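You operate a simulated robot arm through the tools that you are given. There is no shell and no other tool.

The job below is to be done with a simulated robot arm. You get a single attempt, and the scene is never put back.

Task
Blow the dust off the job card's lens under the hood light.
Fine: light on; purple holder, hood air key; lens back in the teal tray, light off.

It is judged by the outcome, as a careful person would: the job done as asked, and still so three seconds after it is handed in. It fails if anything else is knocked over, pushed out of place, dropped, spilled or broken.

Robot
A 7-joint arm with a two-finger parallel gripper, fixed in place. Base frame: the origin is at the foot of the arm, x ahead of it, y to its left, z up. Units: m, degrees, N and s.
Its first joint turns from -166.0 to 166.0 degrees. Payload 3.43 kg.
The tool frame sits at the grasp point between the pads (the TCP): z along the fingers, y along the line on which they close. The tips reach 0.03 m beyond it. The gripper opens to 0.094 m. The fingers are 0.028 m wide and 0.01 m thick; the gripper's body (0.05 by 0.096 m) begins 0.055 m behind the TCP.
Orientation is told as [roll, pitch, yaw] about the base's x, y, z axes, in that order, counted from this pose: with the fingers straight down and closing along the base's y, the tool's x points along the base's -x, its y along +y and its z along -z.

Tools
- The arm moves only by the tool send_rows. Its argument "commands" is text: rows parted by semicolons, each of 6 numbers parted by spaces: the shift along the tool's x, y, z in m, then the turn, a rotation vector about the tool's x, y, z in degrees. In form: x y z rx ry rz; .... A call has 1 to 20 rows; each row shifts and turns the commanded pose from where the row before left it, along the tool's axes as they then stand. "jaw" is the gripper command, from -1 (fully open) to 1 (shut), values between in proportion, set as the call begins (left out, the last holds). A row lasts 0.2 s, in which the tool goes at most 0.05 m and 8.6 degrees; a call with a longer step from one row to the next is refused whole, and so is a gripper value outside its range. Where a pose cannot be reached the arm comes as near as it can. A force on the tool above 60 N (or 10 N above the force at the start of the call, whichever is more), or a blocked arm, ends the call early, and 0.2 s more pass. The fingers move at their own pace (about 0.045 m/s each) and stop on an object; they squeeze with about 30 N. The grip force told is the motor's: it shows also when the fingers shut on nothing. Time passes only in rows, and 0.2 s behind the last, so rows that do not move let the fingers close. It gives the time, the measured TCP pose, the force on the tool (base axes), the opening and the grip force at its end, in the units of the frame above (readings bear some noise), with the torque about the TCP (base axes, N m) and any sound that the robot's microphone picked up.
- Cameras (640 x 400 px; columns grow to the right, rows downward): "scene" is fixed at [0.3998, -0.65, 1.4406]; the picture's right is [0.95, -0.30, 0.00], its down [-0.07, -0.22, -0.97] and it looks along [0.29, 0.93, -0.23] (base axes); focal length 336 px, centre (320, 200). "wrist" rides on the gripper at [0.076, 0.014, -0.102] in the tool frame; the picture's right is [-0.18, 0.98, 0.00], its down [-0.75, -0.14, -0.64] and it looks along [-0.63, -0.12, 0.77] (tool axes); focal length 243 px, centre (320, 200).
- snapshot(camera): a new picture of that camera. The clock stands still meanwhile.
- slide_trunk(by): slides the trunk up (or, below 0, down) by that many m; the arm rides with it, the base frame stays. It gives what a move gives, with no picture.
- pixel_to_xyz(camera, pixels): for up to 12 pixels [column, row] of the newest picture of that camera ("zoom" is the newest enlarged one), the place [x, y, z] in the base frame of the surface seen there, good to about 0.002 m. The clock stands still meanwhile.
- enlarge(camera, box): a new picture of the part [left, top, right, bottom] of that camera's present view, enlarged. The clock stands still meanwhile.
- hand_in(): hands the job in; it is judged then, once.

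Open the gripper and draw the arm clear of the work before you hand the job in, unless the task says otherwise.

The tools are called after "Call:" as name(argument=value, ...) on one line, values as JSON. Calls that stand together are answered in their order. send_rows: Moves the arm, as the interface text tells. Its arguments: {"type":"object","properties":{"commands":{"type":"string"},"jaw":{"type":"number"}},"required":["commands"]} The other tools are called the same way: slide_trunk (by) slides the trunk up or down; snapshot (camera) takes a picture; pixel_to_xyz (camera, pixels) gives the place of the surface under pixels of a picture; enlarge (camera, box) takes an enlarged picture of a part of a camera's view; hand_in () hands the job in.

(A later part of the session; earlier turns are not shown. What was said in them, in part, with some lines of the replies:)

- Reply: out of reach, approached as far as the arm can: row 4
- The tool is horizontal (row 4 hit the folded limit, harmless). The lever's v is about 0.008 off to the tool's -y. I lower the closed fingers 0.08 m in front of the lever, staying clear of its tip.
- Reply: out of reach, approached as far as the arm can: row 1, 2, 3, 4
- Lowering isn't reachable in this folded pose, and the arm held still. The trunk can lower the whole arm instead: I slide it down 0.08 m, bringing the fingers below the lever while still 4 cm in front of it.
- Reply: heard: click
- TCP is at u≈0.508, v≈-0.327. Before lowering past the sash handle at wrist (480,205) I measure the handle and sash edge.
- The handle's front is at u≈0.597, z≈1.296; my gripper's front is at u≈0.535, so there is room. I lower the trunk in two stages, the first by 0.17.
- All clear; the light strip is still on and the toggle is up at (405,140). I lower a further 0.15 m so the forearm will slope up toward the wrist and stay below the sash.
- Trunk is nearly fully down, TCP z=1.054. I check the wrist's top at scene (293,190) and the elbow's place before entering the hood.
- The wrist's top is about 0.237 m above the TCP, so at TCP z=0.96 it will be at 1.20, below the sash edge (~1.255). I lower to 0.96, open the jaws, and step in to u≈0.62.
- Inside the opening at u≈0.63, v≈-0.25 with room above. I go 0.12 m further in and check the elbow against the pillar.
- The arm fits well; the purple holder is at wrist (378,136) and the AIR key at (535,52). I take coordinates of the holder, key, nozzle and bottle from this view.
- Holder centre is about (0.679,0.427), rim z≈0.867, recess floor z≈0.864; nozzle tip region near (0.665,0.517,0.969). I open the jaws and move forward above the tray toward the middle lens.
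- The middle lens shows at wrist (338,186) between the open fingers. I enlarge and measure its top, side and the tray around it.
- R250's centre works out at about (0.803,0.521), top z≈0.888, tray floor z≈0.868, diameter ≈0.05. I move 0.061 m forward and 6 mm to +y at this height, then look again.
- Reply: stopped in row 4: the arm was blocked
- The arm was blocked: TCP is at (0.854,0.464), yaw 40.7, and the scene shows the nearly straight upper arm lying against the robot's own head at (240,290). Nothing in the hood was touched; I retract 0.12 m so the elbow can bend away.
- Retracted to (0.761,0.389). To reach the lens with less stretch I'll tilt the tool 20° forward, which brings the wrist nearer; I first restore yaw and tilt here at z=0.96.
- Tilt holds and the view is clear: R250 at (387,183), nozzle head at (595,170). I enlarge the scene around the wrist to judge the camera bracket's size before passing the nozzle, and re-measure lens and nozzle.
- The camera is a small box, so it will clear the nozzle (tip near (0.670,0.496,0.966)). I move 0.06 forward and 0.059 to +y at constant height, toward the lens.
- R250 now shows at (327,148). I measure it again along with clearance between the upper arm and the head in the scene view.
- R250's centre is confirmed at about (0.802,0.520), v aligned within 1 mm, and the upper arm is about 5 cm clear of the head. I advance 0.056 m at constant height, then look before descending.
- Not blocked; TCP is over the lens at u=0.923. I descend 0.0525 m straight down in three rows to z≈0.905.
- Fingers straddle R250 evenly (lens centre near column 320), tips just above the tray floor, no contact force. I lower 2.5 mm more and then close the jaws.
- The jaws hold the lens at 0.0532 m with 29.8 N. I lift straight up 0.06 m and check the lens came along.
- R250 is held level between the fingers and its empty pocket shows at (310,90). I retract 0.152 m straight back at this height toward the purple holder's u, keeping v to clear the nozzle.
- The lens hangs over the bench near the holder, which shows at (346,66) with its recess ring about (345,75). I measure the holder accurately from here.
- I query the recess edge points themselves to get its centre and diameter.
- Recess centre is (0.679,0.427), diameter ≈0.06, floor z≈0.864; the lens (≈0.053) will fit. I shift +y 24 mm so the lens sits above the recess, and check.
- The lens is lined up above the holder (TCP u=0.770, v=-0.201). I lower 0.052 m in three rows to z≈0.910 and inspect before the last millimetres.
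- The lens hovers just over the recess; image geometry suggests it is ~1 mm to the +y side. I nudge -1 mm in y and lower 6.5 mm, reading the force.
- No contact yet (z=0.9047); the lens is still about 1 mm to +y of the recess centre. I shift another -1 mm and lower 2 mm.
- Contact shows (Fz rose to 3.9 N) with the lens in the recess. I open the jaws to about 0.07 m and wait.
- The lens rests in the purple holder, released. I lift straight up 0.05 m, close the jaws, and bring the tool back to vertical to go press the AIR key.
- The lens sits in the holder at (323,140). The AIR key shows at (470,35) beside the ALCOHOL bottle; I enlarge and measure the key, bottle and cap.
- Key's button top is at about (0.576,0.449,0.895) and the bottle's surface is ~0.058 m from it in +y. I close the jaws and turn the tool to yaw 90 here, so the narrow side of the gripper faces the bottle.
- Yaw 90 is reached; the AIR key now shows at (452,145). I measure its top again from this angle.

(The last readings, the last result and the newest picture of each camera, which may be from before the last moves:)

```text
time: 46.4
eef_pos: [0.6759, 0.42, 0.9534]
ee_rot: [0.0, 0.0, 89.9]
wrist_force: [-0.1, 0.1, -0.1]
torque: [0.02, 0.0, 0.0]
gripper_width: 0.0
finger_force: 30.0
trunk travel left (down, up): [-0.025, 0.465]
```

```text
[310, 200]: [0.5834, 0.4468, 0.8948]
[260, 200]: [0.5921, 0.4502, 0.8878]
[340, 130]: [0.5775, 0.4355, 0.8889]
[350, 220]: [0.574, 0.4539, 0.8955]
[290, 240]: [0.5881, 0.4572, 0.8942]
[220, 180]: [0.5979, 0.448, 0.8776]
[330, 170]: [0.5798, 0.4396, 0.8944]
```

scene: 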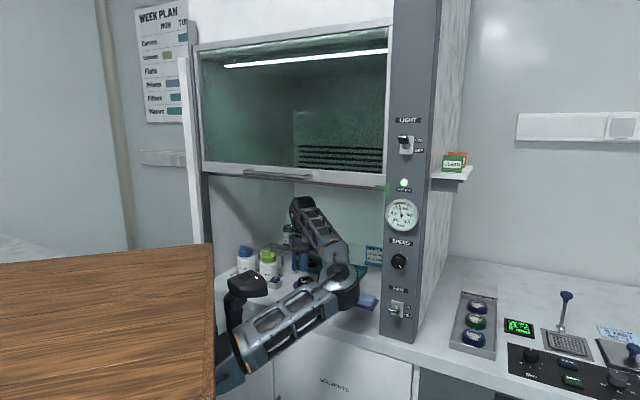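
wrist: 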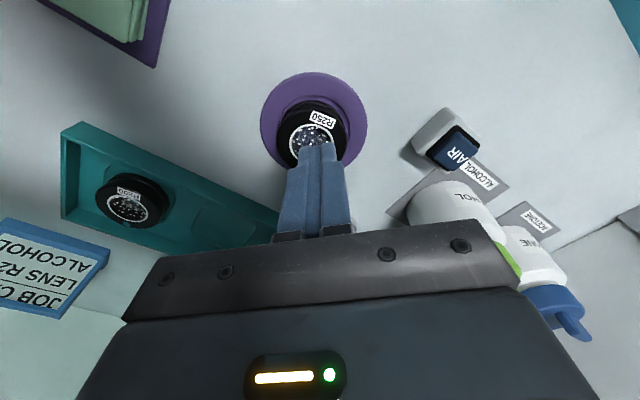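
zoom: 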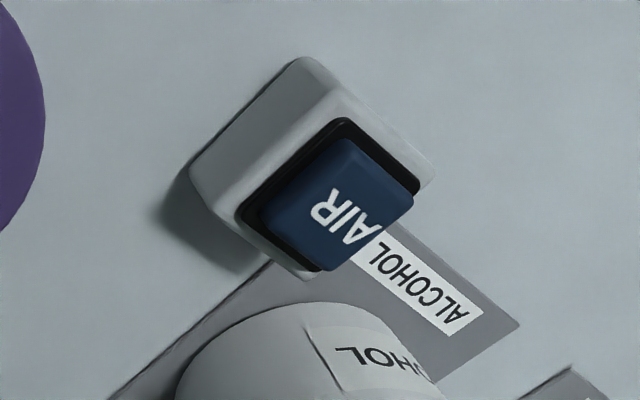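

The button's centre is (0.577,0.449), top z≈0.895. I move over it at the present height (tips at 0.923).

Call:
send_rows(commands="-0.007 0.025 0 0 0 0; -0.007 0.025 0 0 0 0; -0.007 0.025 0 0 0 0; -0.008 0.0239 0 0 0 0; 0 0 0 0 0 0")

Call:
snapshot(camera="wrist")

Call:
snapshot(camera="scene")

```text
time: 47.6
eef_pos: [0.5764, 0.45, 0.9525]
ee_rot: [0.0, -0.1, 89.9]
wrist_force: [0.2, 0.0, 0.6]
torque: [-0.01, 0.03, 0.01]
gripper_width: 0.0003
finger_force: 30.1
trunk travel left (down, up): [-0.025, 0.465]
```

```text
taken
```

wrist: 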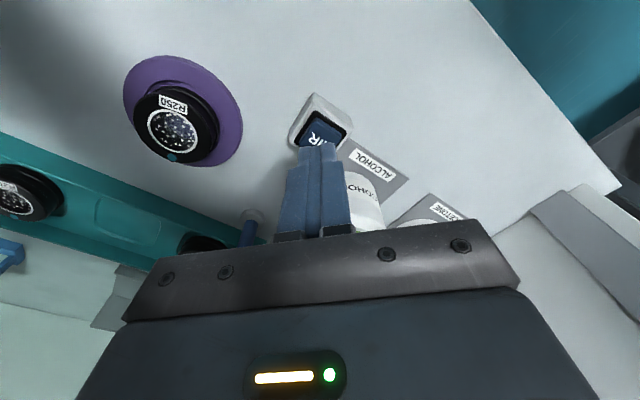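

```text
taken
```

scene: 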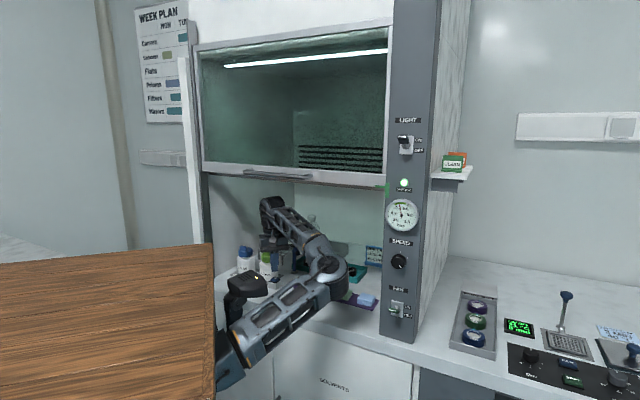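

The tool is over the key with the dusty lens visible at (172,130). I check clearance to the bottle in the scene view, then go down.

Call:
enlarge(camera="scene", box=[225, 190, 345, 310])

Call:
enlarge(camera="wrist", box=[100, 30, 260, 190])

```text
3.33 times, centred on (285, 250) of scene
```

zoom: 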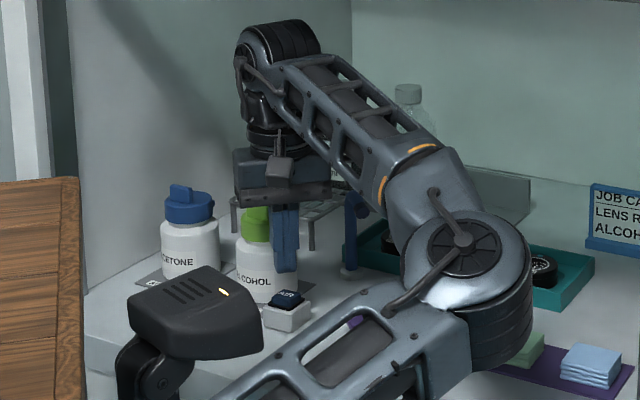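

```text
2.50 times, centred on (180, 110) of wrist
```

zoom: 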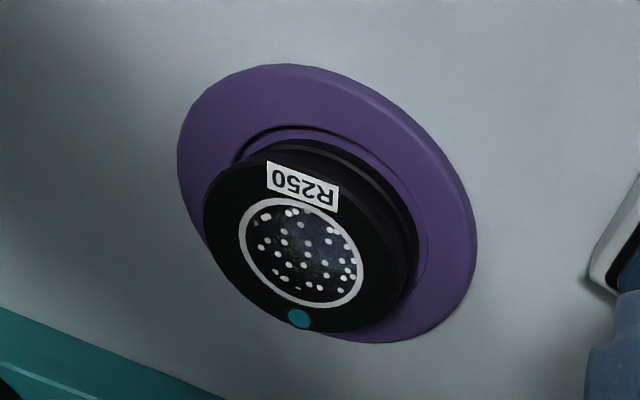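

The dust specks are visible on R250. I descend in small rows to touch the button: first 0.024 m, then 2 mm rows until force or click.

Call:
send_rows(commands="0 0 0.012 0 0 0; 0 0 0.012 0 0 0; 0 0 0.002 0 0 0; 0 0 0.002 0 0 0; 0 0 0 0 0 0")

```text
time: 48.8
eef_pos: [0.5762, 0.4503, 0.9242]
ee_rot: [-0.1, -0.1, 90.0]
wrist_force: [-0.1, -0.8, -0.3]
torque: [0.0, 0.01, -0.03]
gripper_width: 0.0002
finger_force: 30.1
trunk travel left (down, up): [-0.025, 0.465]
```

No force yet at z=0.9242 (tips about 0.894). I continue with 1.5 mm rows.

Call:
send_rows(commands="0 0 0.0015 0 0 0; 0 0 0.0015 0 0 0; 0 0 0 0 0 0")

Call:
enlarge(camera="wrist", box=[100, 30, 420, 230])

```text
time: 49.6
eef_pos: [0.5761, 0.4494, 0.9228]
ee_rot: [-0.2, -0.1, 90.1]
wrist_force: [-0.5, -0.9, 1.8]
torque: [-0.04, 0.01, 0.0]
gripper_width: 0.0
finger_force: 30.2
trunk travel left (down, up): [-0.025, 0.465]
heard: click
```

```text
2.00 times, centred on (260, 130) of wrist
```

zoom: 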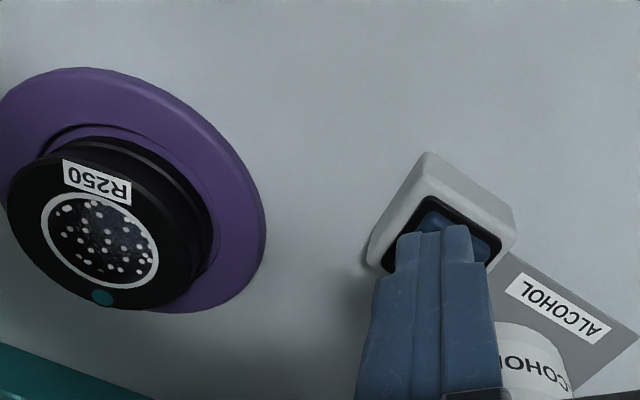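

A click was heard (Fz 1.8 N); dust specks are still there. I hold the key down for about a second and look again.

Call:
send_rows(commands="0 0 0.001 0 0 0; 0 0 0 0 0 0; 0 0 0 0 0 0; 0 0 0 0 0 0; 0 0 0 0 0 0; 0 0 0 0 0 0")

Call:
enlarge(camera="wrist", box=[100, 30, 420, 230])

```text
time: 51.0
eef_pos: [0.5772, 0.4498, 0.92]
ee_rot: [0.0, -0.1, 89.9]
wrist_force: [-1.1, 0.0, 2.9]
torque: [-0.01, 0.03, 0.01]
gripper_width: 0.0
finger_force: 30.5
trunk travel left (down, up): [-0.025, 0.465]
```

```text
2.00 times, centred on (260, 130) of wrist
```

zoom: 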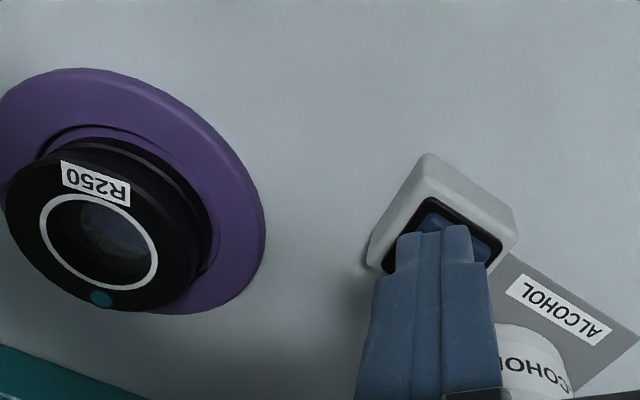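

The white specks are gone from R250's glass. I lift off the key by 0.033 m and take a close look at the lens.

Call:
send_rows(commands="0 0 -0.005 0 0 0; 0 0 -0.014 0 0 0; 0 0 -0.014 0 0 0; 0 0 0 0 0 0; 0 0 0 0 0 0; 0 0 0 0 0 0")

Call:
enlarge(camera="wrist", box=[100, 60, 260, 190])

Call:
enlarge(camera="wrist", box=[260, 70, 380, 190])

Call:
snapshot(camera="scene")

```text
time: 52.4
eef_pos: [0.5761, 0.4499, 0.9531]
ee_rot: [0.0, -0.2, 90.0]
wrist_force: [-0.4, 0.4, -0.8]
torque: [0.0, 0.0, -0.01]
gripper_width: 0.0
finger_force: 30.2
trunk travel left (down, up): [-0.025, 0.465]
```

```text
3.08 times, centred on (180, 125) of wrist
```

zoom: 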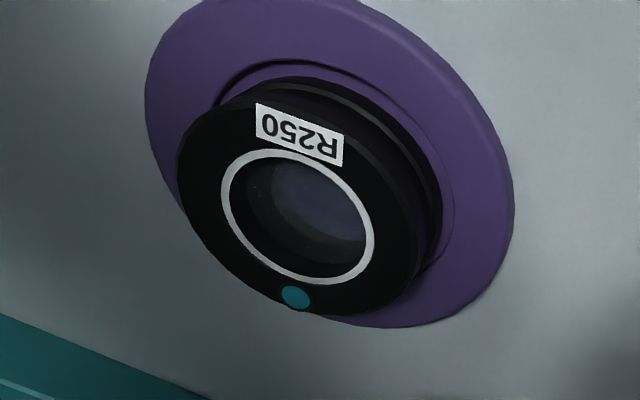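

```text
3.33 times, centred on (320, 130) of wrist
```

zoom: 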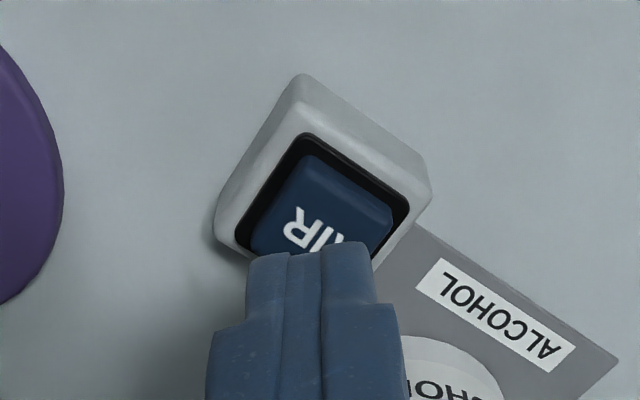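

```text
taken
```

scene: 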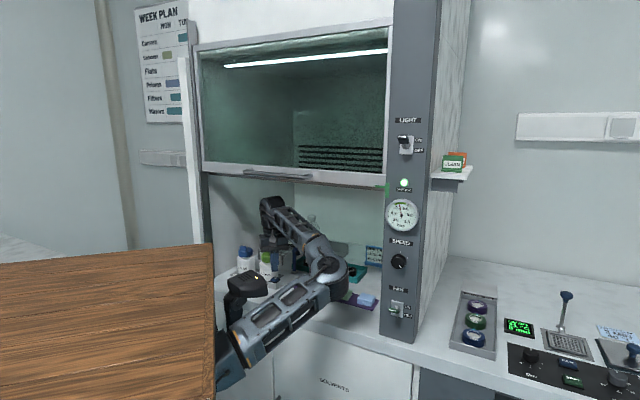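

The key sprang back up and the glass looks clear; I zoom in tighter to be sure no specks remain.

Call:
enlarge(camera="wrist", box=[150, 105, 205, 160])

```text
7.27 times, centred on (178, 132) of wrist
```

zoom: 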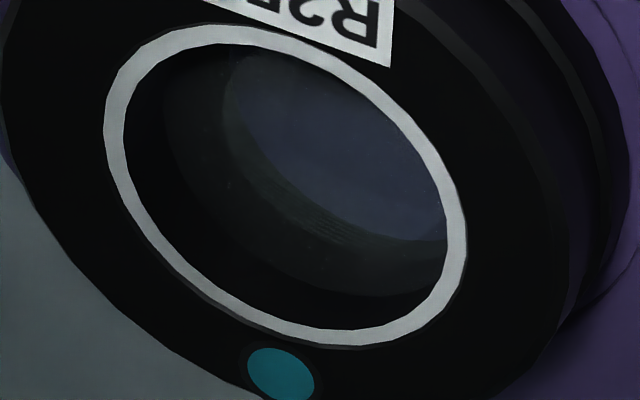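

The lens is clean. I go back above the holder, turn to yaw 46.7, open the jaws and tilt 20° as before.

Call:
send_rows(commands="0.007 -0.025 0 0 0 0; 0.007 -0.025 0 0 0 0; 0.007 -0.025 0 0 0 0; 0.008 -0.0247 0 0 0 0; 0 0 0 0 0 0")

Call:
send_rows(commands="0 0 0 0 0 7.2; 0 0 0 0 0 7.2; 0 0 0 0 0 7.2; 0 0 0 0 0 7.2; 0 0 0 0 0 7.2; 0 0 0 0 0 7.2; 0 0 0 0 -6.67 0; 0 0 0 0 -6.67 0; 0 0 0 0 -6.66 0; 0 0 0 0 0 0", jaw=-0.55)

Call:
snapshot(camera="wrist")

Call:
snapshot(camera="scene")

```text
time: 53.6
eef_pos: [0.6767, 0.4195, 0.9527]
ee_rot: [0.0, -0.1, 89.9]
wrist_force: [0.4, 0.0, 0.5]
torque: [0.0, 0.05, 0.03]
gripper_width: 0.0
finger_force: 29.9
trunk travel left (down, up): [-0.025, 0.465]
```

```text
time: 55.8
eef_pos: [0.6773, 0.4215, 0.9529]
ee_rot: [0.0, -20.2, 46.7]
wrist_force: [0.7, 0.5, 0.3]
torque: [0.03, 0.0, 0.0]
gripper_width: 0.0727
finger_force: 0.0
trunk travel left (down, up): [-0.025, 0.465]
```

```text
taken
```

wrist: 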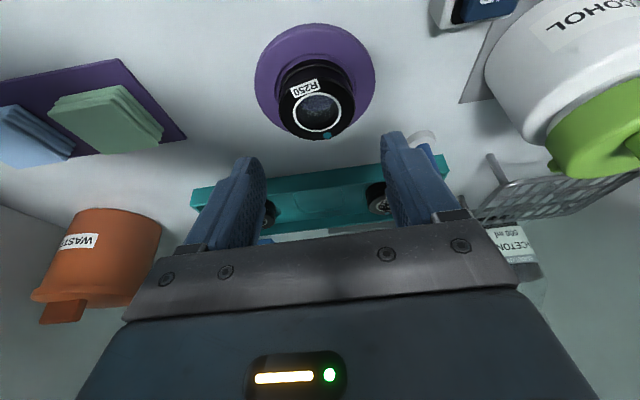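

```text
taken
```

scene: 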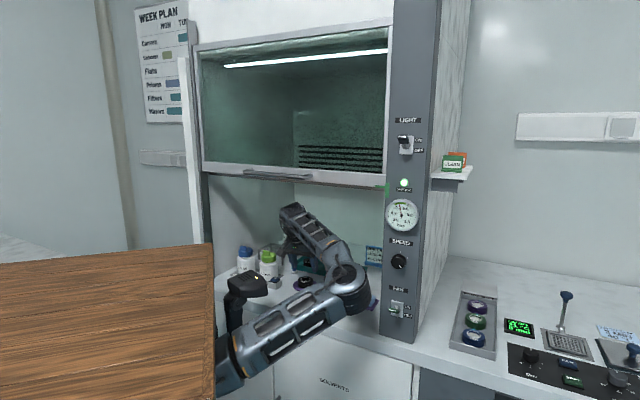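

The lens lies at about (0.682,0.427), 7 mm ahead of the TCP and v aligned — the same relation as before. I descend 0.049 m to the grasp height.

Call:
send_rows(commands="0.0057 0 0.01567 0 0 0; 0.0057 0 0.01567 0 0 0; 0.0055 0 0.0151 0 0 0; 0 0 0 0 0 0")

Call:
enlarge(camera="wrist", box=[220, 40, 440, 220])

```text
time: 56.8
eef_pos: [0.6772, 0.4202, 0.9047]
ee_rot: [0.0, -20.1, 46.7]
wrist_force: [-0.6, -0.5, -0.9]
torque: [0.0, 0.01, 0.01]
gripper_width: 0.0729
finger_force: 0.1
trunk travel left (down, up): [-0.025, 0.465]
```

```text
2.22 times, centred on (330, 130) of wrist
```

zoom: 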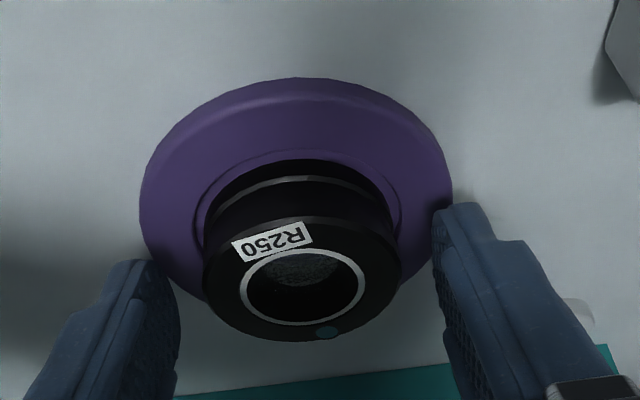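

Same view as at release, 1.5–2 mm higher. I lower 1.2 mm and close on the lens.

Call:
send_rows(commands="0.0004 0 0.0011 0 0 0; 0 0 0 0 0 0")

Call:
send_rows(commands="0 0 0 0 0 0; 0 0 0 0 0 0; 0 0 0 0 0 0; 0 0 0 0 0 0", jaw=1)

Call:
snapshot(camera="wrist")

```text
time: 57.4
eef_pos: [0.6767, 0.4204, 0.9034]
ee_rot: [0.0, -20.1, 46.7]
wrist_force: [0.5, -0.1, -0.5]
torque: [-0.02, 0.01, -0.02]
gripper_width: 0.0726
finger_force: 0.0
trunk travel left (down, up): [-0.025, 0.465]
```

```text
time: 58.4
eef_pos: [0.6753, 0.4211, 0.9034]
ee_rot: [0.0, -20.2, 46.8]
wrist_force: [0.0, -0.2, 0.3]
torque: [-0.01, -0.01, -0.02]
gripper_width: 0.0532
finger_force: 30.7
trunk travel left (down, up): [-0.025, 0.465]
```

```text
taken
```

wrist: 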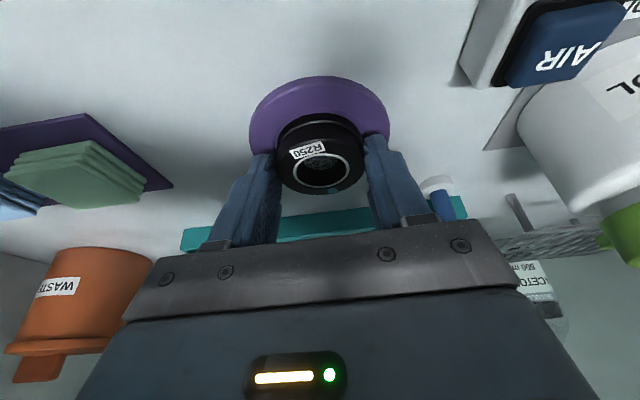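

R250 is gripped again at 0.0532 m. I lift 0.058 m straight up, then shift -y back to the tray lane.

Call:
send_rows(commands="-0.00342 0 -0.0094 0 0 0; -0.00513 0 -0.0141 0 0 0; -0.00684 0 -0.0188 0 0 0; -0.00445 0 -0.0122 0 0 0; 0 -0.0125 0 0 0 0; 0 -0.0125 0 0 0 0; 0 0 0 0 0 0; 0 0 0 0 0 0")

Call:
snapshot(camera="wrist")

```text
time: 60.2
eef_pos: [0.6955, 0.4038, 0.9603]
ee_rot: [0.0, -20.1, 46.7]
wrist_force: [-0.4, 1.0, -1.5]
torque: [-0.01, -0.01, -0.03]
gripper_width: 0.053
finger_force: 29.9
trunk travel left (down, up): [-0.025, 0.465]
```

```text
taken
```

wrist: 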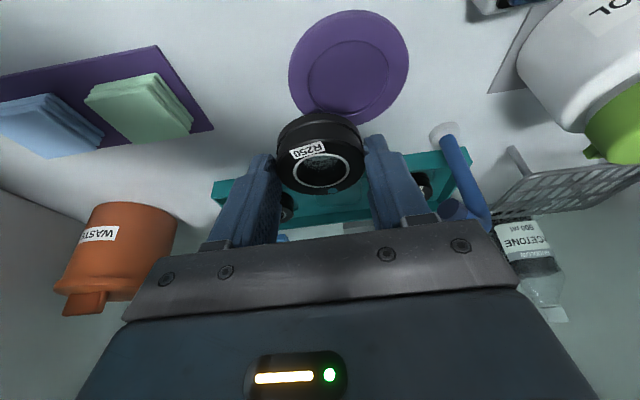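

TCP at u=0.771, v=-0.229; the tray grasp pose was u=0.922, v=-0.227. I move 0.15 m forward at this height, back over the empty pocket.

Call:
send_rows(commands="-0.0188 0.0004 0.00684 0 0 0; -0.0282 0.0004 0.01026 0 0 0; -0.0282 0.0004 0.01026 0 0 0; -0.0282 0.0004 0.01026 0 0 0; -0.0235 0.0004 0.00855 0 0 0; -0.0153 0 0.00557 0 0 0; 0 0 0 0 0 0; 0 0 0 0 0 0")

Call:
snapshot(camera="wrist")

Call:
snapshot(camera="scene")

```text
time: 62.0
eef_pos: [0.7968, 0.514, 0.9605]
ee_rot: [0.0, -20.1, 46.8]
wrist_force: [-1.3, 0.3, -0.7]
torque: [-0.01, 0.0, 0.01]
gripper_width: 0.0534
finger_force: 30.4
trunk travel left (down, up): [-0.025, 0.465]
```

```text
taken
```

wrist: 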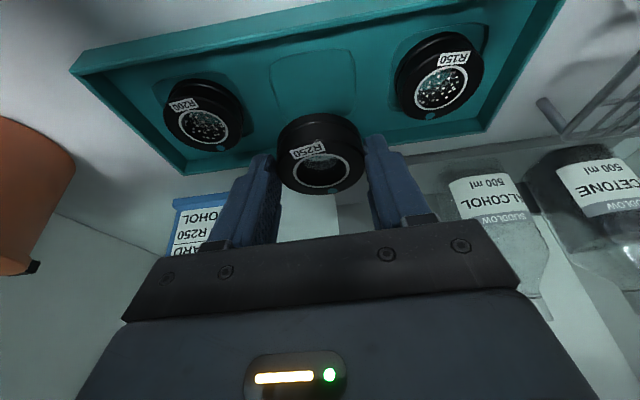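

```text
taken
```

scene: 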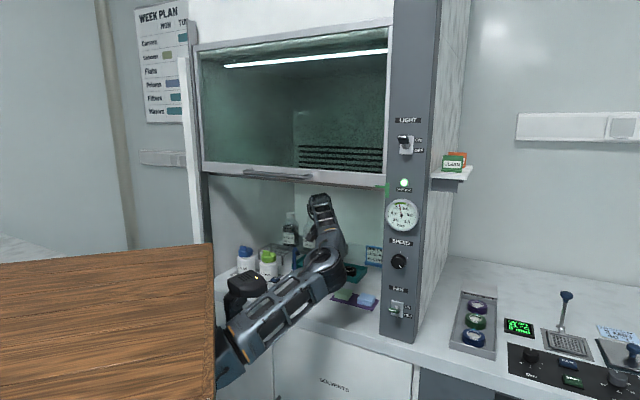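

The lens hovers over its pocket at (313,90). I make a 1.5 mm forward correction and descend 0.05 m, then inspect.

Call:
send_rows(commands="-0.0014 0 0.0005 0 0 0; 0.0057 0 0.01567 0 0 0; 0.0057 0 0.01567 0 0 0; 0.0054 0 0.0149 0 0 0; 0 0 0 0 0 0")

Call:
enlarge(camera="wrist", box=[220, 60, 440, 240])

```text
time: 63.2
eef_pos: [0.7977, 0.5165, 0.9109]
ee_rot: [-0.1, -20.1, 46.7]
wrist_force: [-0.1, -0.5, -1.8]
torque: [-0.01, -0.01, 0.0]
gripper_width: 0.0531
finger_force: 30.1
trunk travel left (down, up): [-0.025, 0.465]
```

```text
2.22 times, centred on (330, 150) of wrist
```

zoom: 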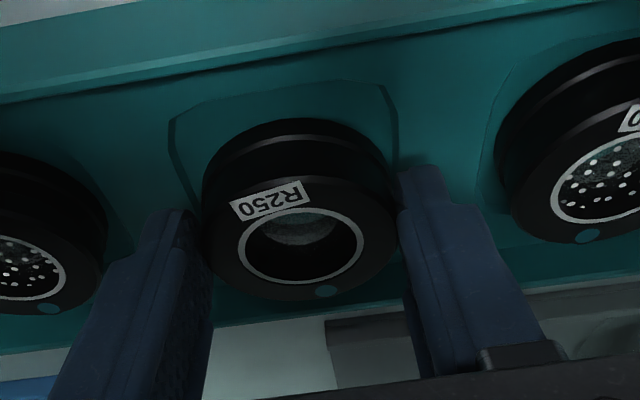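

Nearly home; compared with the pre-grasp picture the lens is ~1 mm toward +y. I shift -1 mm and lower 4.5 mm, reading force.

Call:
send_rows(commands="0 -0.001 0 0 0 0; 0.0008 0 0.0021 0 0 0; 0.0008 0 0.0021 0 0 0; 0 0 0 0 0 0")

Call:
enlarge(camera="wrist", box=[220, 60, 440, 240])

```text
time: 64.2
eef_pos: [0.7986, 0.5162, 0.9082]
ee_rot: [0.0, -20.0, 46.8]
wrist_force: [1.1, 0.3, 0.0]
torque: [0.0, 0.04, 0.0]
gripper_width: 0.053
finger_force: 30.2
trunk travel left (down, up): [-0.025, 0.465]
```

```text
2.22 times, centred on (330, 150) of wrist
```

zoom: 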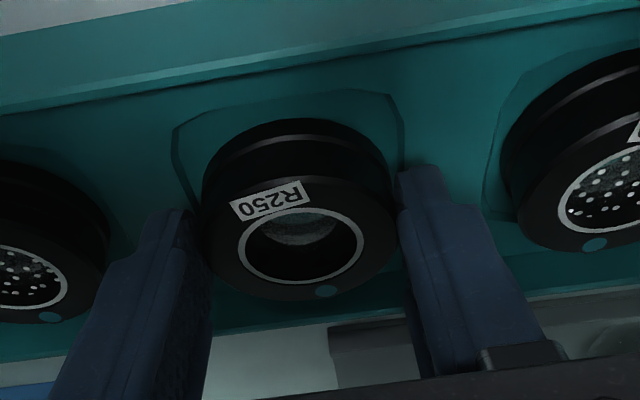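

No contact yet (z≈0.908) and the lens is ~1 mm too far forward by the readings. I back 1 mm and lower a further 3 mm.

Call:
send_rows(commands="0.00094 0 -0.00034 0 0 0; 0.0005 0 0.0014 0 0 0; 0.0005 0 0.0014 0 0 0; 0 0 0 0 0 0")

Call:
enlarge(camera="wrist", box=[220, 60, 440, 240])

```text
time: 65.2
eef_pos: [0.7977, 0.5153, 0.905]
ee_rot: [0.0, -20.2, 46.8]
wrist_force: [-0.2, -0.1, 0.2]
torque: [0.02, -0.04, -0.01]
gripper_width: 0.0533
finger_force: 30.2
trunk travel left (down, up): [-0.025, 0.465]
```

```text
2.22 times, centred on (330, 150) of wrist
```

zoom: 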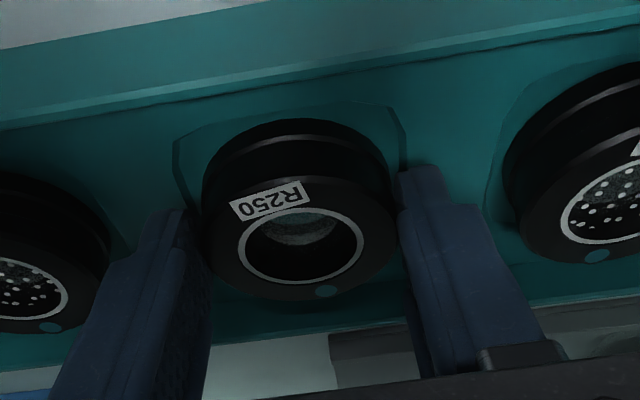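

At z=0.905 with no firm contact; pocket and lens line up as before. I lower 1 mm more to feel the floor.

Call:
send_rows(commands="0.00034 0 0.00094 0 0 0; 0 0 0 0 0 0")

```text
time: 65.8
eef_pos: [0.7973, 0.5151, 0.9047]
ee_rot: [0.0, -20.1, 46.8]
wrist_force: [0.8, -2.2, 5.4]
torque: [-0.04, 0.01, 0.0]
gripper_width: 0.0529
finger_force: 30.3
trunk travel left (down, up): [-0.025, 0.465]
```

Contact is felt (Fz 5.4 N): the lens is on the pocket floor. I open the jaws to release it.

Call:
send_rows(commands="0 0 0 0 0 0; 0 0 0 0 0 0; 0 0 0 0 0 0", jaw=-0.55)

Call:
enlarge(camera="wrist", box=[200, 60, 460, 240])

```text
time: 66.6
eef_pos: [0.7976, 0.5148, 0.904]
ee_rot: [0.1, -20.0, 46.7]
wrist_force: [0.1, -0.1, 0.3]
torque: [0.02, 0.01, 0.0]
gripper_width: 0.0729
finger_force: 0.0
trunk travel left (down, up): [-0.025, 0.465]
```

```text
2.22 times, centred on (330, 150) of wrist
```

zoom: 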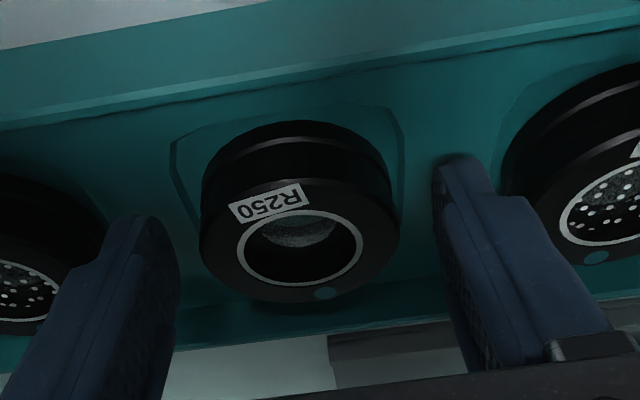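

R250 sits in its pocket just as it was originally. I lift straight up 0.055 m and verify.

Call:
send_rows(commands="-0.00342 0 -0.0094 0 0 0; -0.00513 0 -0.0141 0 0 0; -0.00684 0 -0.0188 0 0 0; -0.00342 0 -0.0094 0 0 0; 0 0 0 0 0 0")

Call:
snapshot(camera="wrist")

Call:
enlarge(camera="wrist", box=[60, 0, 580, 200])

Call:
pixel_to_xyz(camera="wrist", pixels=[[300, 85], [330, 120], [345, 95], [200, 105], [425, 70]])

```text
time: 67.8
eef_pos: [0.7978, 0.516, 0.9574]
ee_rot: [0.0, -20.1, 46.8]
wrist_force: [-1.7, -0.4, 0.2]
torque: [-0.01, 0.02, -0.02]
gripper_width: 0.0726
finger_force: 0.1
trunk travel left (down, up): [-0.025, 0.465]
```

```text
taken
```

wrist: 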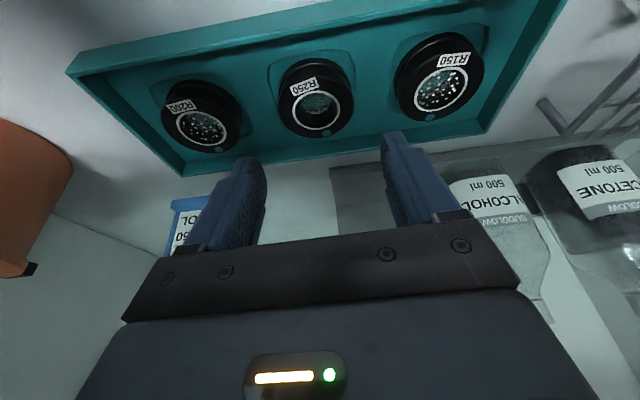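

```text
1.23 times, centred on (320, 100) of wrist
```

zoom: 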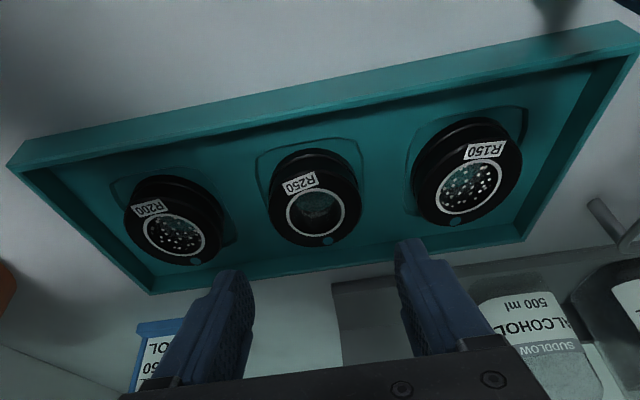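

```text
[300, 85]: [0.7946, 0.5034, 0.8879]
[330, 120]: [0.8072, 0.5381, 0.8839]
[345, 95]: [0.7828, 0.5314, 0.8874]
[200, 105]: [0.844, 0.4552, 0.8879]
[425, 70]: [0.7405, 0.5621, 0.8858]
```

R250 is seated (rim z≈0.888 as before) and clean, neighbours untouched. I retract straight back 0.17 m, clear of the tray and nozzle, then set the tool vertical.

Call:
send_rows(commands="0.0235 0 -0.00855 0 0 0; 0.0282 0 -0.01026 0 0 0; 0.0282 0 -0.01026 0 0 0; 0.0282 0 -0.01026 0 0 0; 0.0282 0 -0.01026 0 0 0; 0.0235 0 -0.00855 0 0 0; 0 0 0 0 6.67 0; 0 0 0 0 6.67 0; 0 0 0 0 6.66 0; 0 0 0 0 0 0", jaw=1)

Call:
snapshot(camera="wrist")

Call:
snapshot(camera="scene")

```text
time: 70.0
eef_pos: [0.6813, 0.3909, 0.9585]
ee_rot: [0.0, 0.0, 46.8]
wrist_force: [0.1, 0.4, 0.1]
torque: [-0.02, -0.02, -0.02]
gripper_width: 0.0
finger_force: 29.5
trunk travel left (down, up): [-0.025, 0.465]
```

```text
taken
```

wrist: 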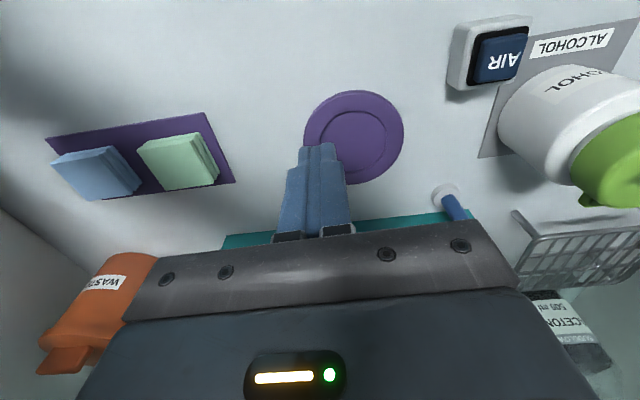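

```text
taken
```

scene: 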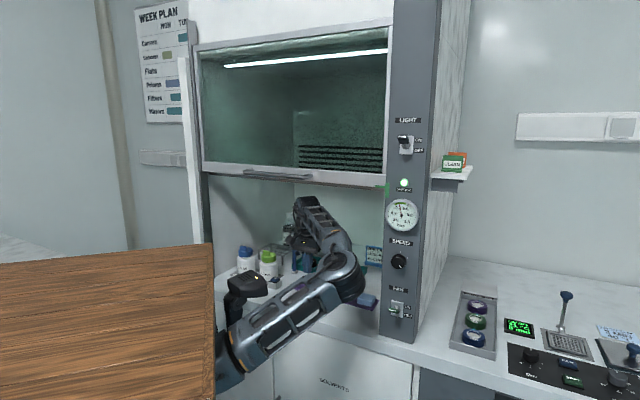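

Out of the tray area; purple holder empty and in place. I back out of the hood along the same lane I came in by, to u≈0.51.

Call:
send_rows(commands="0.03 -0.005 0 0 0 0; 0.03 -0.005 0 0 0 0; 0.03 -0.005 0 0 0 0; 0.03 -0.005 0 0 0 0; 0.03 -0.02 0 0 0 0; 0.03 -0.02 0 0 0 0; 0.03 -0.02 0 0 0 0; 0.033 -0.02 0 0 0 0; 0 0 0 0 0 0")

Call:
snapshot(camera="scene")

Call:
snapshot(camera="wrist")

```text
time: 72.0
eef_pos: [0.5868, 0.1444, 0.9586]
ee_rot: [0.0, -0.1, 46.8]
wrist_force: [-0.4, -0.2, 0.8]
torque: [0.03, 0.0, 0.03]
gripper_width: 0.0
finger_force: 29.6
trunk travel left (down, up): [-0.025, 0.465]
```

```text
taken
```

scene: 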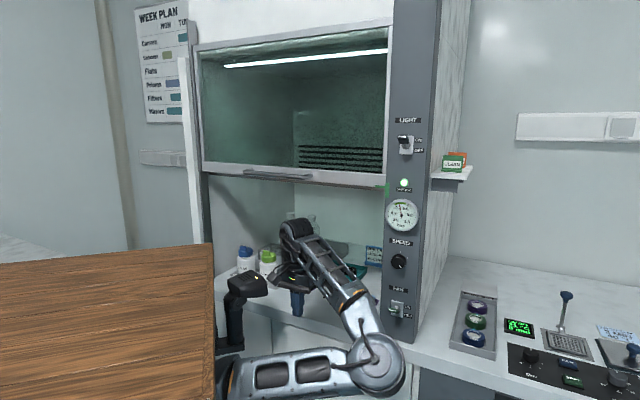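

```text
taken
```

wrist: 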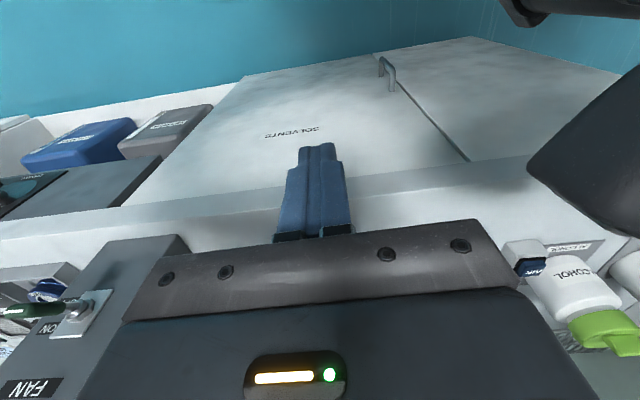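

Out of the hood at u≈0.508. I raise the arm 0.094 m to its earlier travelling pose, then lift the trunk 0.32 m back to the light-switch height.

Call:
send_rows(commands="0 0 -0.03 0 0 0; 0 0 -0.03 0 0 0; 0 0 -0.034 0 0 0; 0 0 0 0 0 0")

Call:
slide_trunk(by=0.16)

Call:
snapshot(camera="scene")

Call:
enlarge(camera="scene", box=[386, 115, 434, 165])

Call:
pixel_to_xyz(camera="zoom", pixels=[[250, 175], [240, 190], [230, 200], [280, 200], [295, 240], [240, 165], [215, 175], [250, 220]])

```text
time: 73.0
eef_pos: [0.5877, 0.1453, 1.0539]
ee_rot: [0.0, -0.1, 46.9]
wrist_force: [0.1, 0.8, 0.3]
torque: [-0.03, 0.0, 0.03]
gripper_width: 0.0
finger_force: 30.1
trunk travel left (down, up): [-0.025, 0.465]
```

```text
time: 74.9
eef_pos: [0.5861, 0.1458, 1.2137]
ee_rot: [0.0, 0.0, 46.8]
wrist_force: [0.1, 0.2, 0.9]
torque: [0.0, 0.03, 0.02]
gripper_width: 0.0
finger_force: 30.5
trunk travel left (down, up): [-0.185, 0.305]
```

```text
taken
```

scene: 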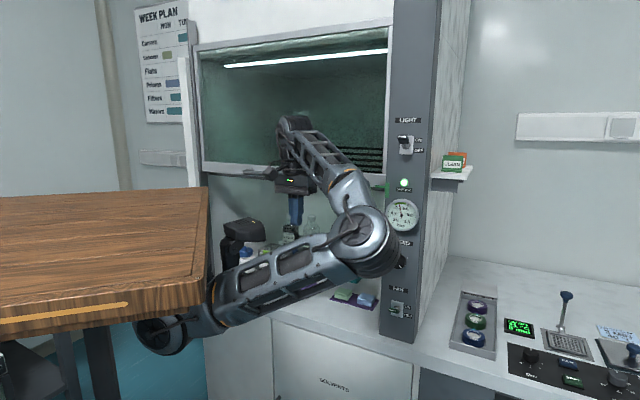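

```text
8.00 times, centred on (410, 140) of scene
```

zoom: 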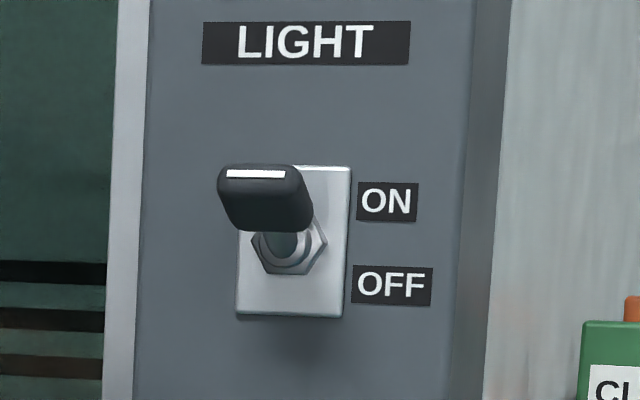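

```text
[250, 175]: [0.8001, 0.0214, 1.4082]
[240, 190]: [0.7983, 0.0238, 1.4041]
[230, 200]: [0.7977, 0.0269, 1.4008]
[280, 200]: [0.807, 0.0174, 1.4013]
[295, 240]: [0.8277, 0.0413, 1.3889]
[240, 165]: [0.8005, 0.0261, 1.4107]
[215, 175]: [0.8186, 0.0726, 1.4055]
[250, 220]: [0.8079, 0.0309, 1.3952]
```

The lever's ON position: tip top z≈1.411, centre v≈-0.569, tip u≈0.568. I raise the trunk another 0.21 m so that the fingers will come in above it.

Call:
slide_trunk(by=0.21)

Call:
snapshot(camera="scene")

```text
time: 77.1
eef_pos: [0.5874, 0.1467, 1.4224]
ee_rot: [0.0, -0.1, 46.9]
wrist_force: [0.0, 0.3, -0.3]
torque: [0.01, 0.01, -0.02]
gripper_width: 0.0
finger_force: 29.9
trunk travel left (down, up): [-0.395, 0.095]
```

```text
taken
```

scene: 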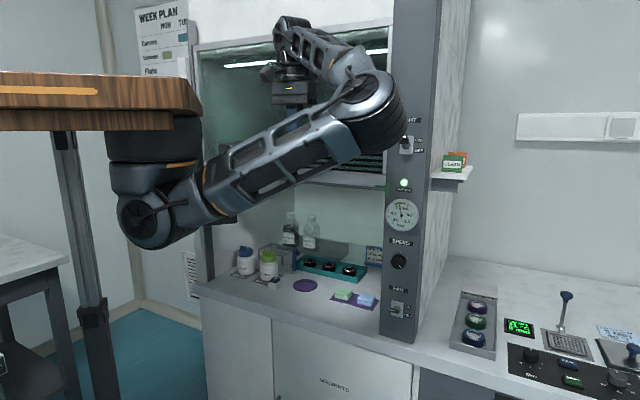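

The hood contents look undisturbed. I slide 0.24 m along tool -y to stand in front of the lever, backing off slightly.

Call:
send_rows(commands="0.001 -0.03 0 0 0 0; 0.001 -0.03 0 0 0 0; 0.001 -0.03 0 0 0 0; 0.001 -0.03 0 0 0 0; 0.001 -0.03 0 0 0 0; 0.001 -0.03 0 0 0 0; 0.001 -0.03 0 0 0 0; 0.001 -0.032 0 0 0 0; 0 0 0 0 0 0")

Call:
snapshot(camera="scene")

```text
time: 79.1
eef_pos: [0.7579, -0.0276, 1.4235]
ee_rot: [0.1, -0.1, 46.8]
wrist_force: [0.7, 0.1, 1.1]
torque: [0.03, -0.02, 0.02]
gripper_width: 0.0
finger_force: 30.1
trunk travel left (down, up): [-0.395, 0.095]
```

```text
taken
```

scene: 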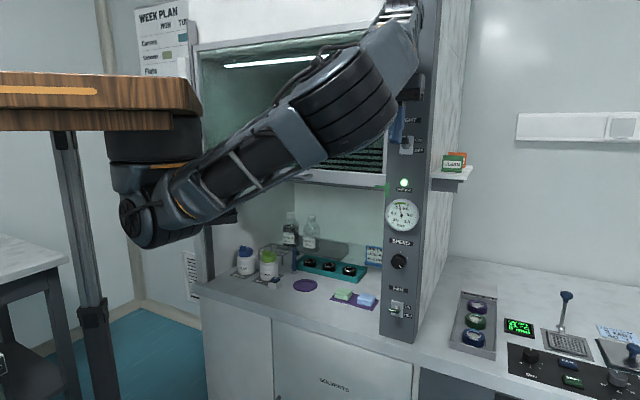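

TCP is at u=0.500, v=-0.570, in front of the lever. I raise 2 cm and pitch the tool up to horizontal.

Call:
send_rows(commands="0 0 -0.02 0 0 0; 0 0 0 0 -8.18 0; 0 0 0 0 -8.18 0; 0 0 0 0 -8.18 0; 0 0 0 0 -8.18 0; 0 0 0 0 -8.18 0; 0 0 0 0 -8.18 0; 0 0 0 0 -8.18 0; 0 0 0 0 -8.18 0; 0 0 0 0 -8.18 0; 0 0 0 0 -8.18 0; 0 0 0 0 -8.18 0; 0 0 0 0 0 0")

Call:
snapshot(camera="scene")

Call:
snapshot(camera="wrist")

```text
time: 81.9
eef_pos: [0.756, -0.0234, 1.4409]
ee_rot: [176.0, -89.8, -129.2]
wrist_force: [0.1, -0.6, 0.4]
torque: [0.0, 0.01, 0.01]
gripper_width: 0.0003
finger_force: 30.0
out of reach, approached as far as the arm can: row 1
trunk travel left (down, up): [-0.395, 0.095]
```

```text
taken
```

scene: 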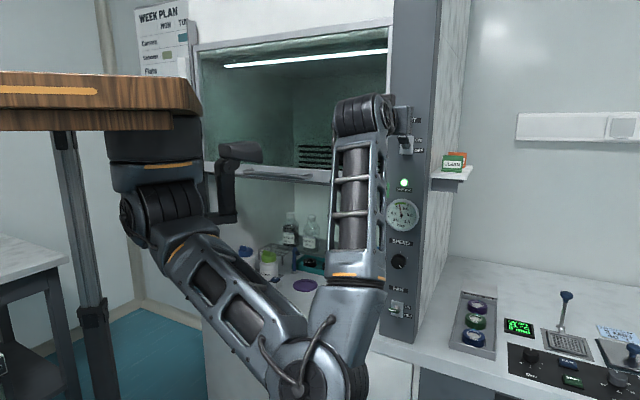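

```text
taken
```

wrist: 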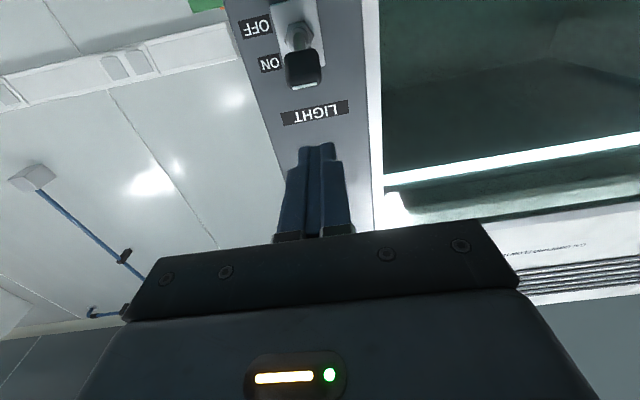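

Tool is horizontal at z=1.441, finger undersides ≈1.427, above the lever's tip (1.411). I advance 0.05 m over the lever, shifting 3 mm to centre.

Call:
send_rows(commands="0 -0.0008 0.0125 0 0 0; 0 -0.0008 0.0125 0 0 0; 0 -0.0007 0.0125 0 0 0; 0 -0.0007 0.0125 0 0 0; 0 0 0 0 0 0")

Call:
enlarge(camera="scene", box=[350, 80, 450, 190])

Call:
snapshot(camera="wrist")

```text
time: 83.1
eef_pos: [0.7914, 0.01, 1.4412]
ee_rot: [153.0, -89.9, -106.1]
wrist_force: [-0.4, 0.5, -0.4]
torque: [0.0, 0.03, 0.01]
gripper_width: 0.0
finger_force: 29.8
trunk travel left (down, up): [-0.395, 0.095]
```

```text
3.64 times, centred on (400, 135) of scene
```

zoom: 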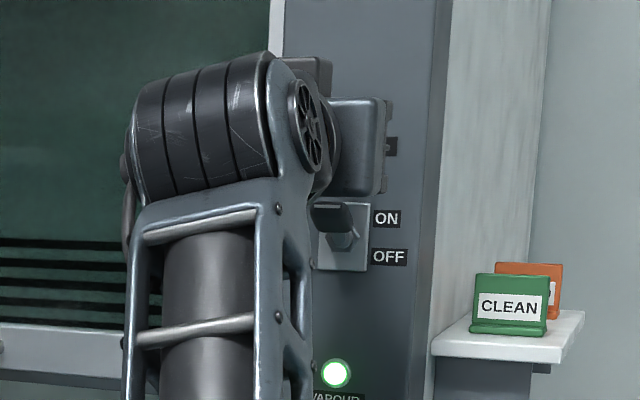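

```text
taken
```

wrist: 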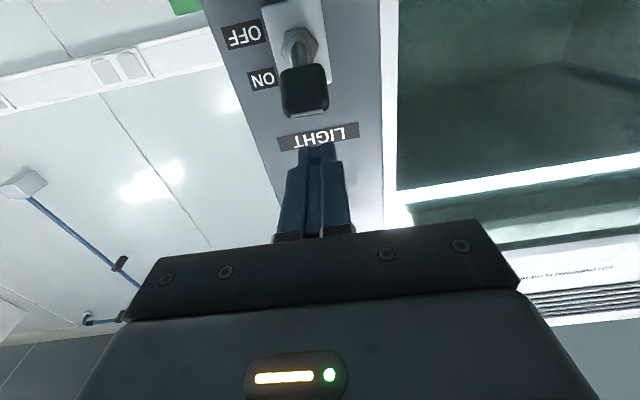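

Fingers are above the paddle (tips u≈0.580, v≈-0.569). I push straight down 4 cm in 1 cm rows.

Call:
send_rows(commands="0.01 0 0 0 0 0; 0.01 0 0 0 0 0; 0.01 0 0 0 0 0; 0.01 0 0 0 0 0; 0 0 0 0 0 0")

Call:
enlarge(camera="scene", box=[350, 80, 450, 190])

Call:
snapshot(camera="wrist")

```text
time: 84.3
eef_pos: [0.792, 0.0112, 1.402]
ee_rot: [155.4, -90.1, -108.6]
wrist_force: [-0.8, 0.2, 0.3]
torque: [-0.03, 0.0, 0.01]
gripper_width: 0.0001
finger_force: 30.0
trunk travel left (down, up): [-0.395, 0.095]
```

```text
3.64 times, centred on (400, 135) of scene
```

zoom: 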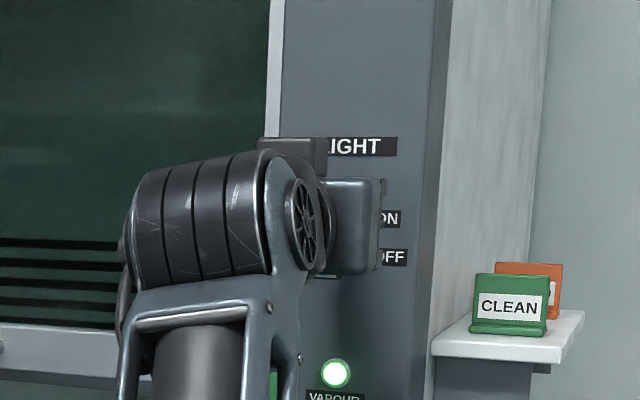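

```text
taken
```

wrist: 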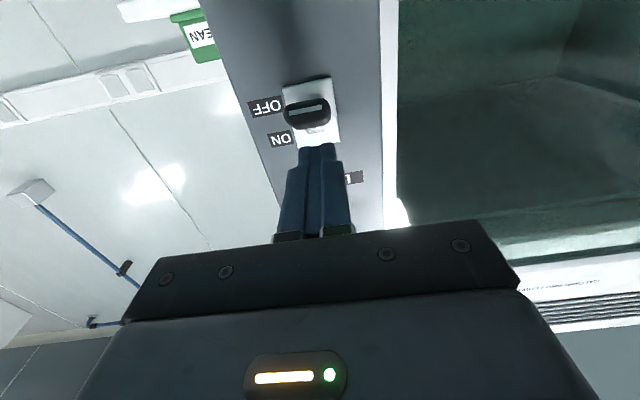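

The lamp strip is gone from the wrist view and the lever points down at (305,112). I back straight off 4.5 cm and check.

Call:
send_rows(commands="0 0 -0.015 0 0 0; 0 0 -0.015 0 0 0; 0 0 -0.015 0 0 0; 0 0 0 0 0 0; 0 0 0 0 0 0")

Call:
snapshot(camera="scene")

Call:
enlarge(camera="wrist", box=[220, 40, 400, 180])

```text
time: 85.5
eef_pos: [0.7601, -0.023, 1.4006]
ee_rot: [159.7, -89.9, -113.0]
wrist_force: [0.2, -0.3, -0.1]
torque: [-0.01, 0.02, 0.0]
gripper_width: 0.0
finger_force: 30.4
trunk travel left (down, up): [-0.395, 0.095]
```

```text
taken
```

scene: 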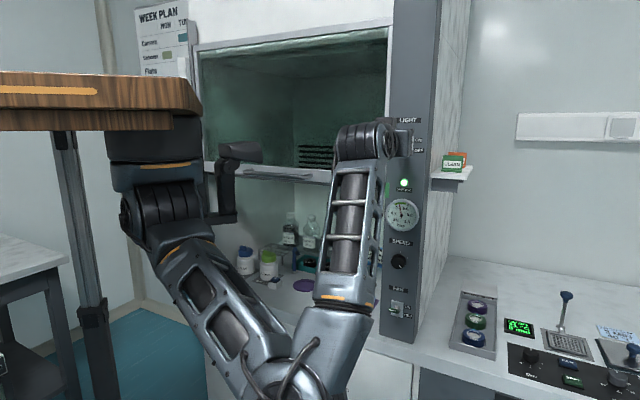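

```text
2.86 times, centred on (310, 110) of wrist
```

zoom: 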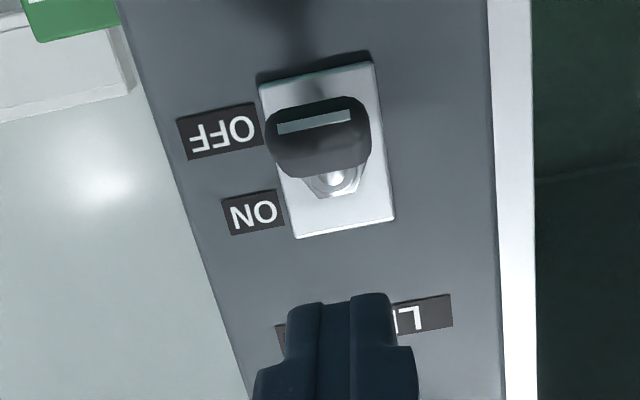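

The lever is at OFF and the lamp is dark. I pitch the tool back to vertical here, then slide away from the pillar.

Call:
send_rows(commands="0 0 0 0 8.18 0; 0 0 0 0 8.18 0; 0 0 0 0 8.18 0; 0 0 0 0 8.18 0; 0 0 0 0 8.18 0; 0 0 0 0 8.18 0; 0 0 0 0 8.18 0; 0 0 0 0 8.18 0; 0 0 0 0 8.18 0; 0 0 0 0 8.18 0; 0 0 0 0 8.18 0; 0 0 0 0 0 0")

Call:
send_rows(commands="0 0.03 0 0 0 0; 0 0.03 0 0 0 0; 0 0.03 0 0 0 0; 0 0.03 0 0 0 0; 0 0.03 0 0 0 0; 0 0.03 0 0 0 0; 0 0.03 0 0 0 0; 0 0.03 0 0 0 0; 0 0 0 0 0 0; 0 0 0 0 0 0", jaw=-1)

Call:
snapshot(camera="scene")

Call:
snapshot(camera="wrist")

```text
time: 88.1
eef_pos: [0.7617, -0.0227, 1.4014]
ee_rot: [-0.1, 0.0, 46.8]
wrist_force: [0.6, -0.1, -0.2]
torque: [0.0, 0.05, 0.02]
gripper_width: 0.0001
finger_force: 30.1
trunk travel left (down, up): [-0.395, 0.095]
```

```text
time: 90.3
eef_pos: [0.5876, 0.1426, 1.4023]
ee_rot: [0.0, -0.1, 46.8]
wrist_force: [-0.5, -0.1, 0.3]
torque: [-0.02, 0.01, -0.01]
gripper_width: 0.0939
finger_force: 0.2
trunk travel left (down, up): [-0.395, 0.095]
```

```text
taken
```

scene: 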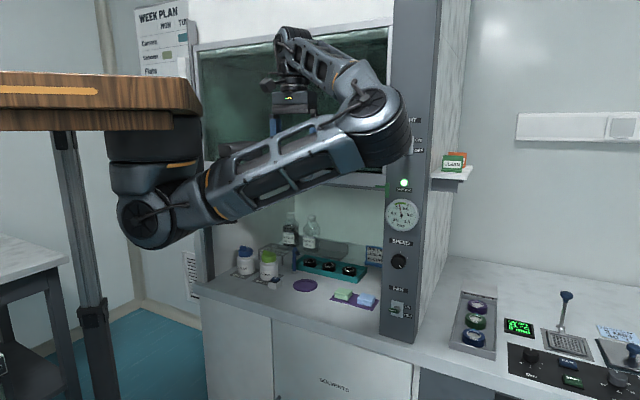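

```text
taken
```

wrist: 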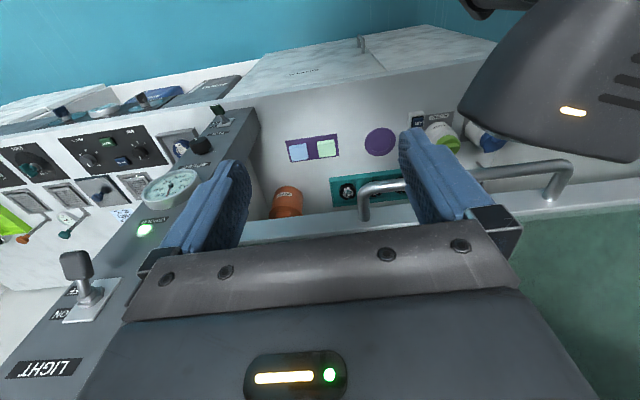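

The arm is clear with the gripper open. I make a last check of the hood contents and the tray in the scene view.

Call:
enlarge(camera="scene", box=[200, 200, 400, 325])

Call:
enlarge(camera="wrist", box=[20, 220, 160, 340])

Call:
enlarge(camera="scene", box=[300, 245, 380, 295])

```text
3.20 times, centred on (300, 262) of scene
```

zoom: 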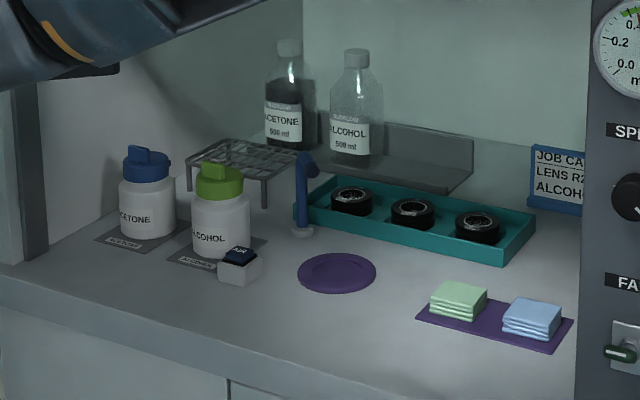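

```text
3.33 times, centred on (90, 280) of wrist
```

zoom: 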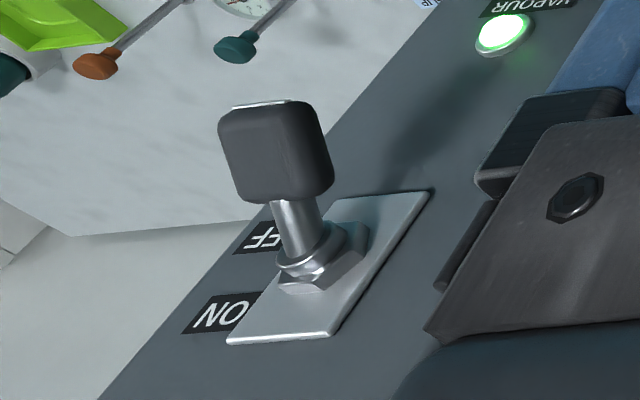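

```text
8.00 times, centred on (340, 270) of scene
```

zoom: 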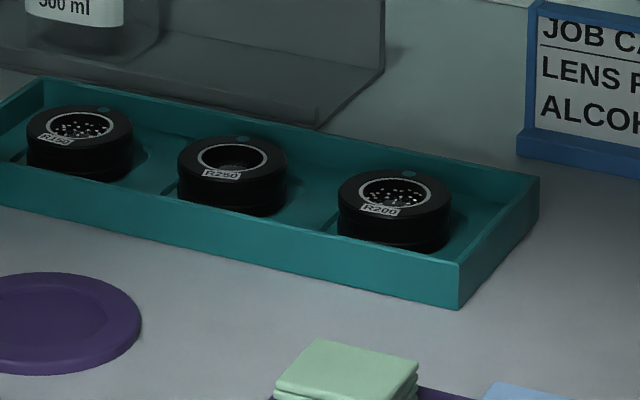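

R250 is clean and back in its pocket in the teal tray. The light is off, nothing else has moved, and the gripper is open with the arm clear. I hand in the job.

Call:
hand_in()

```text
The job is handed in.
```

The dust is off the job card's lens, R250. It is back in its pocket in the teal tray, and I've handed the job in.

- **Light on:** I flipped the LIGHT switch on before starting, and the lamp came on.
- **Air:** I set R250 in the purple holder and held the hood AIR key for about two seconds. In close-up the specks were gone from the glass.
- **Lens back:** The lens is seated at the same height as before. The final pictures show the other lenses, the bottles and the wipes where they were.
- **Light off:** The switch is at OFF and the lamp is dark. The arm is clear of the hood with the gripper open.

On my first reach for the lens, the upper arm pressed against the robot's own head and the move stopped. Nothing in the hood was touched. I backed off and finished with the gripper tilted 20 degrees.
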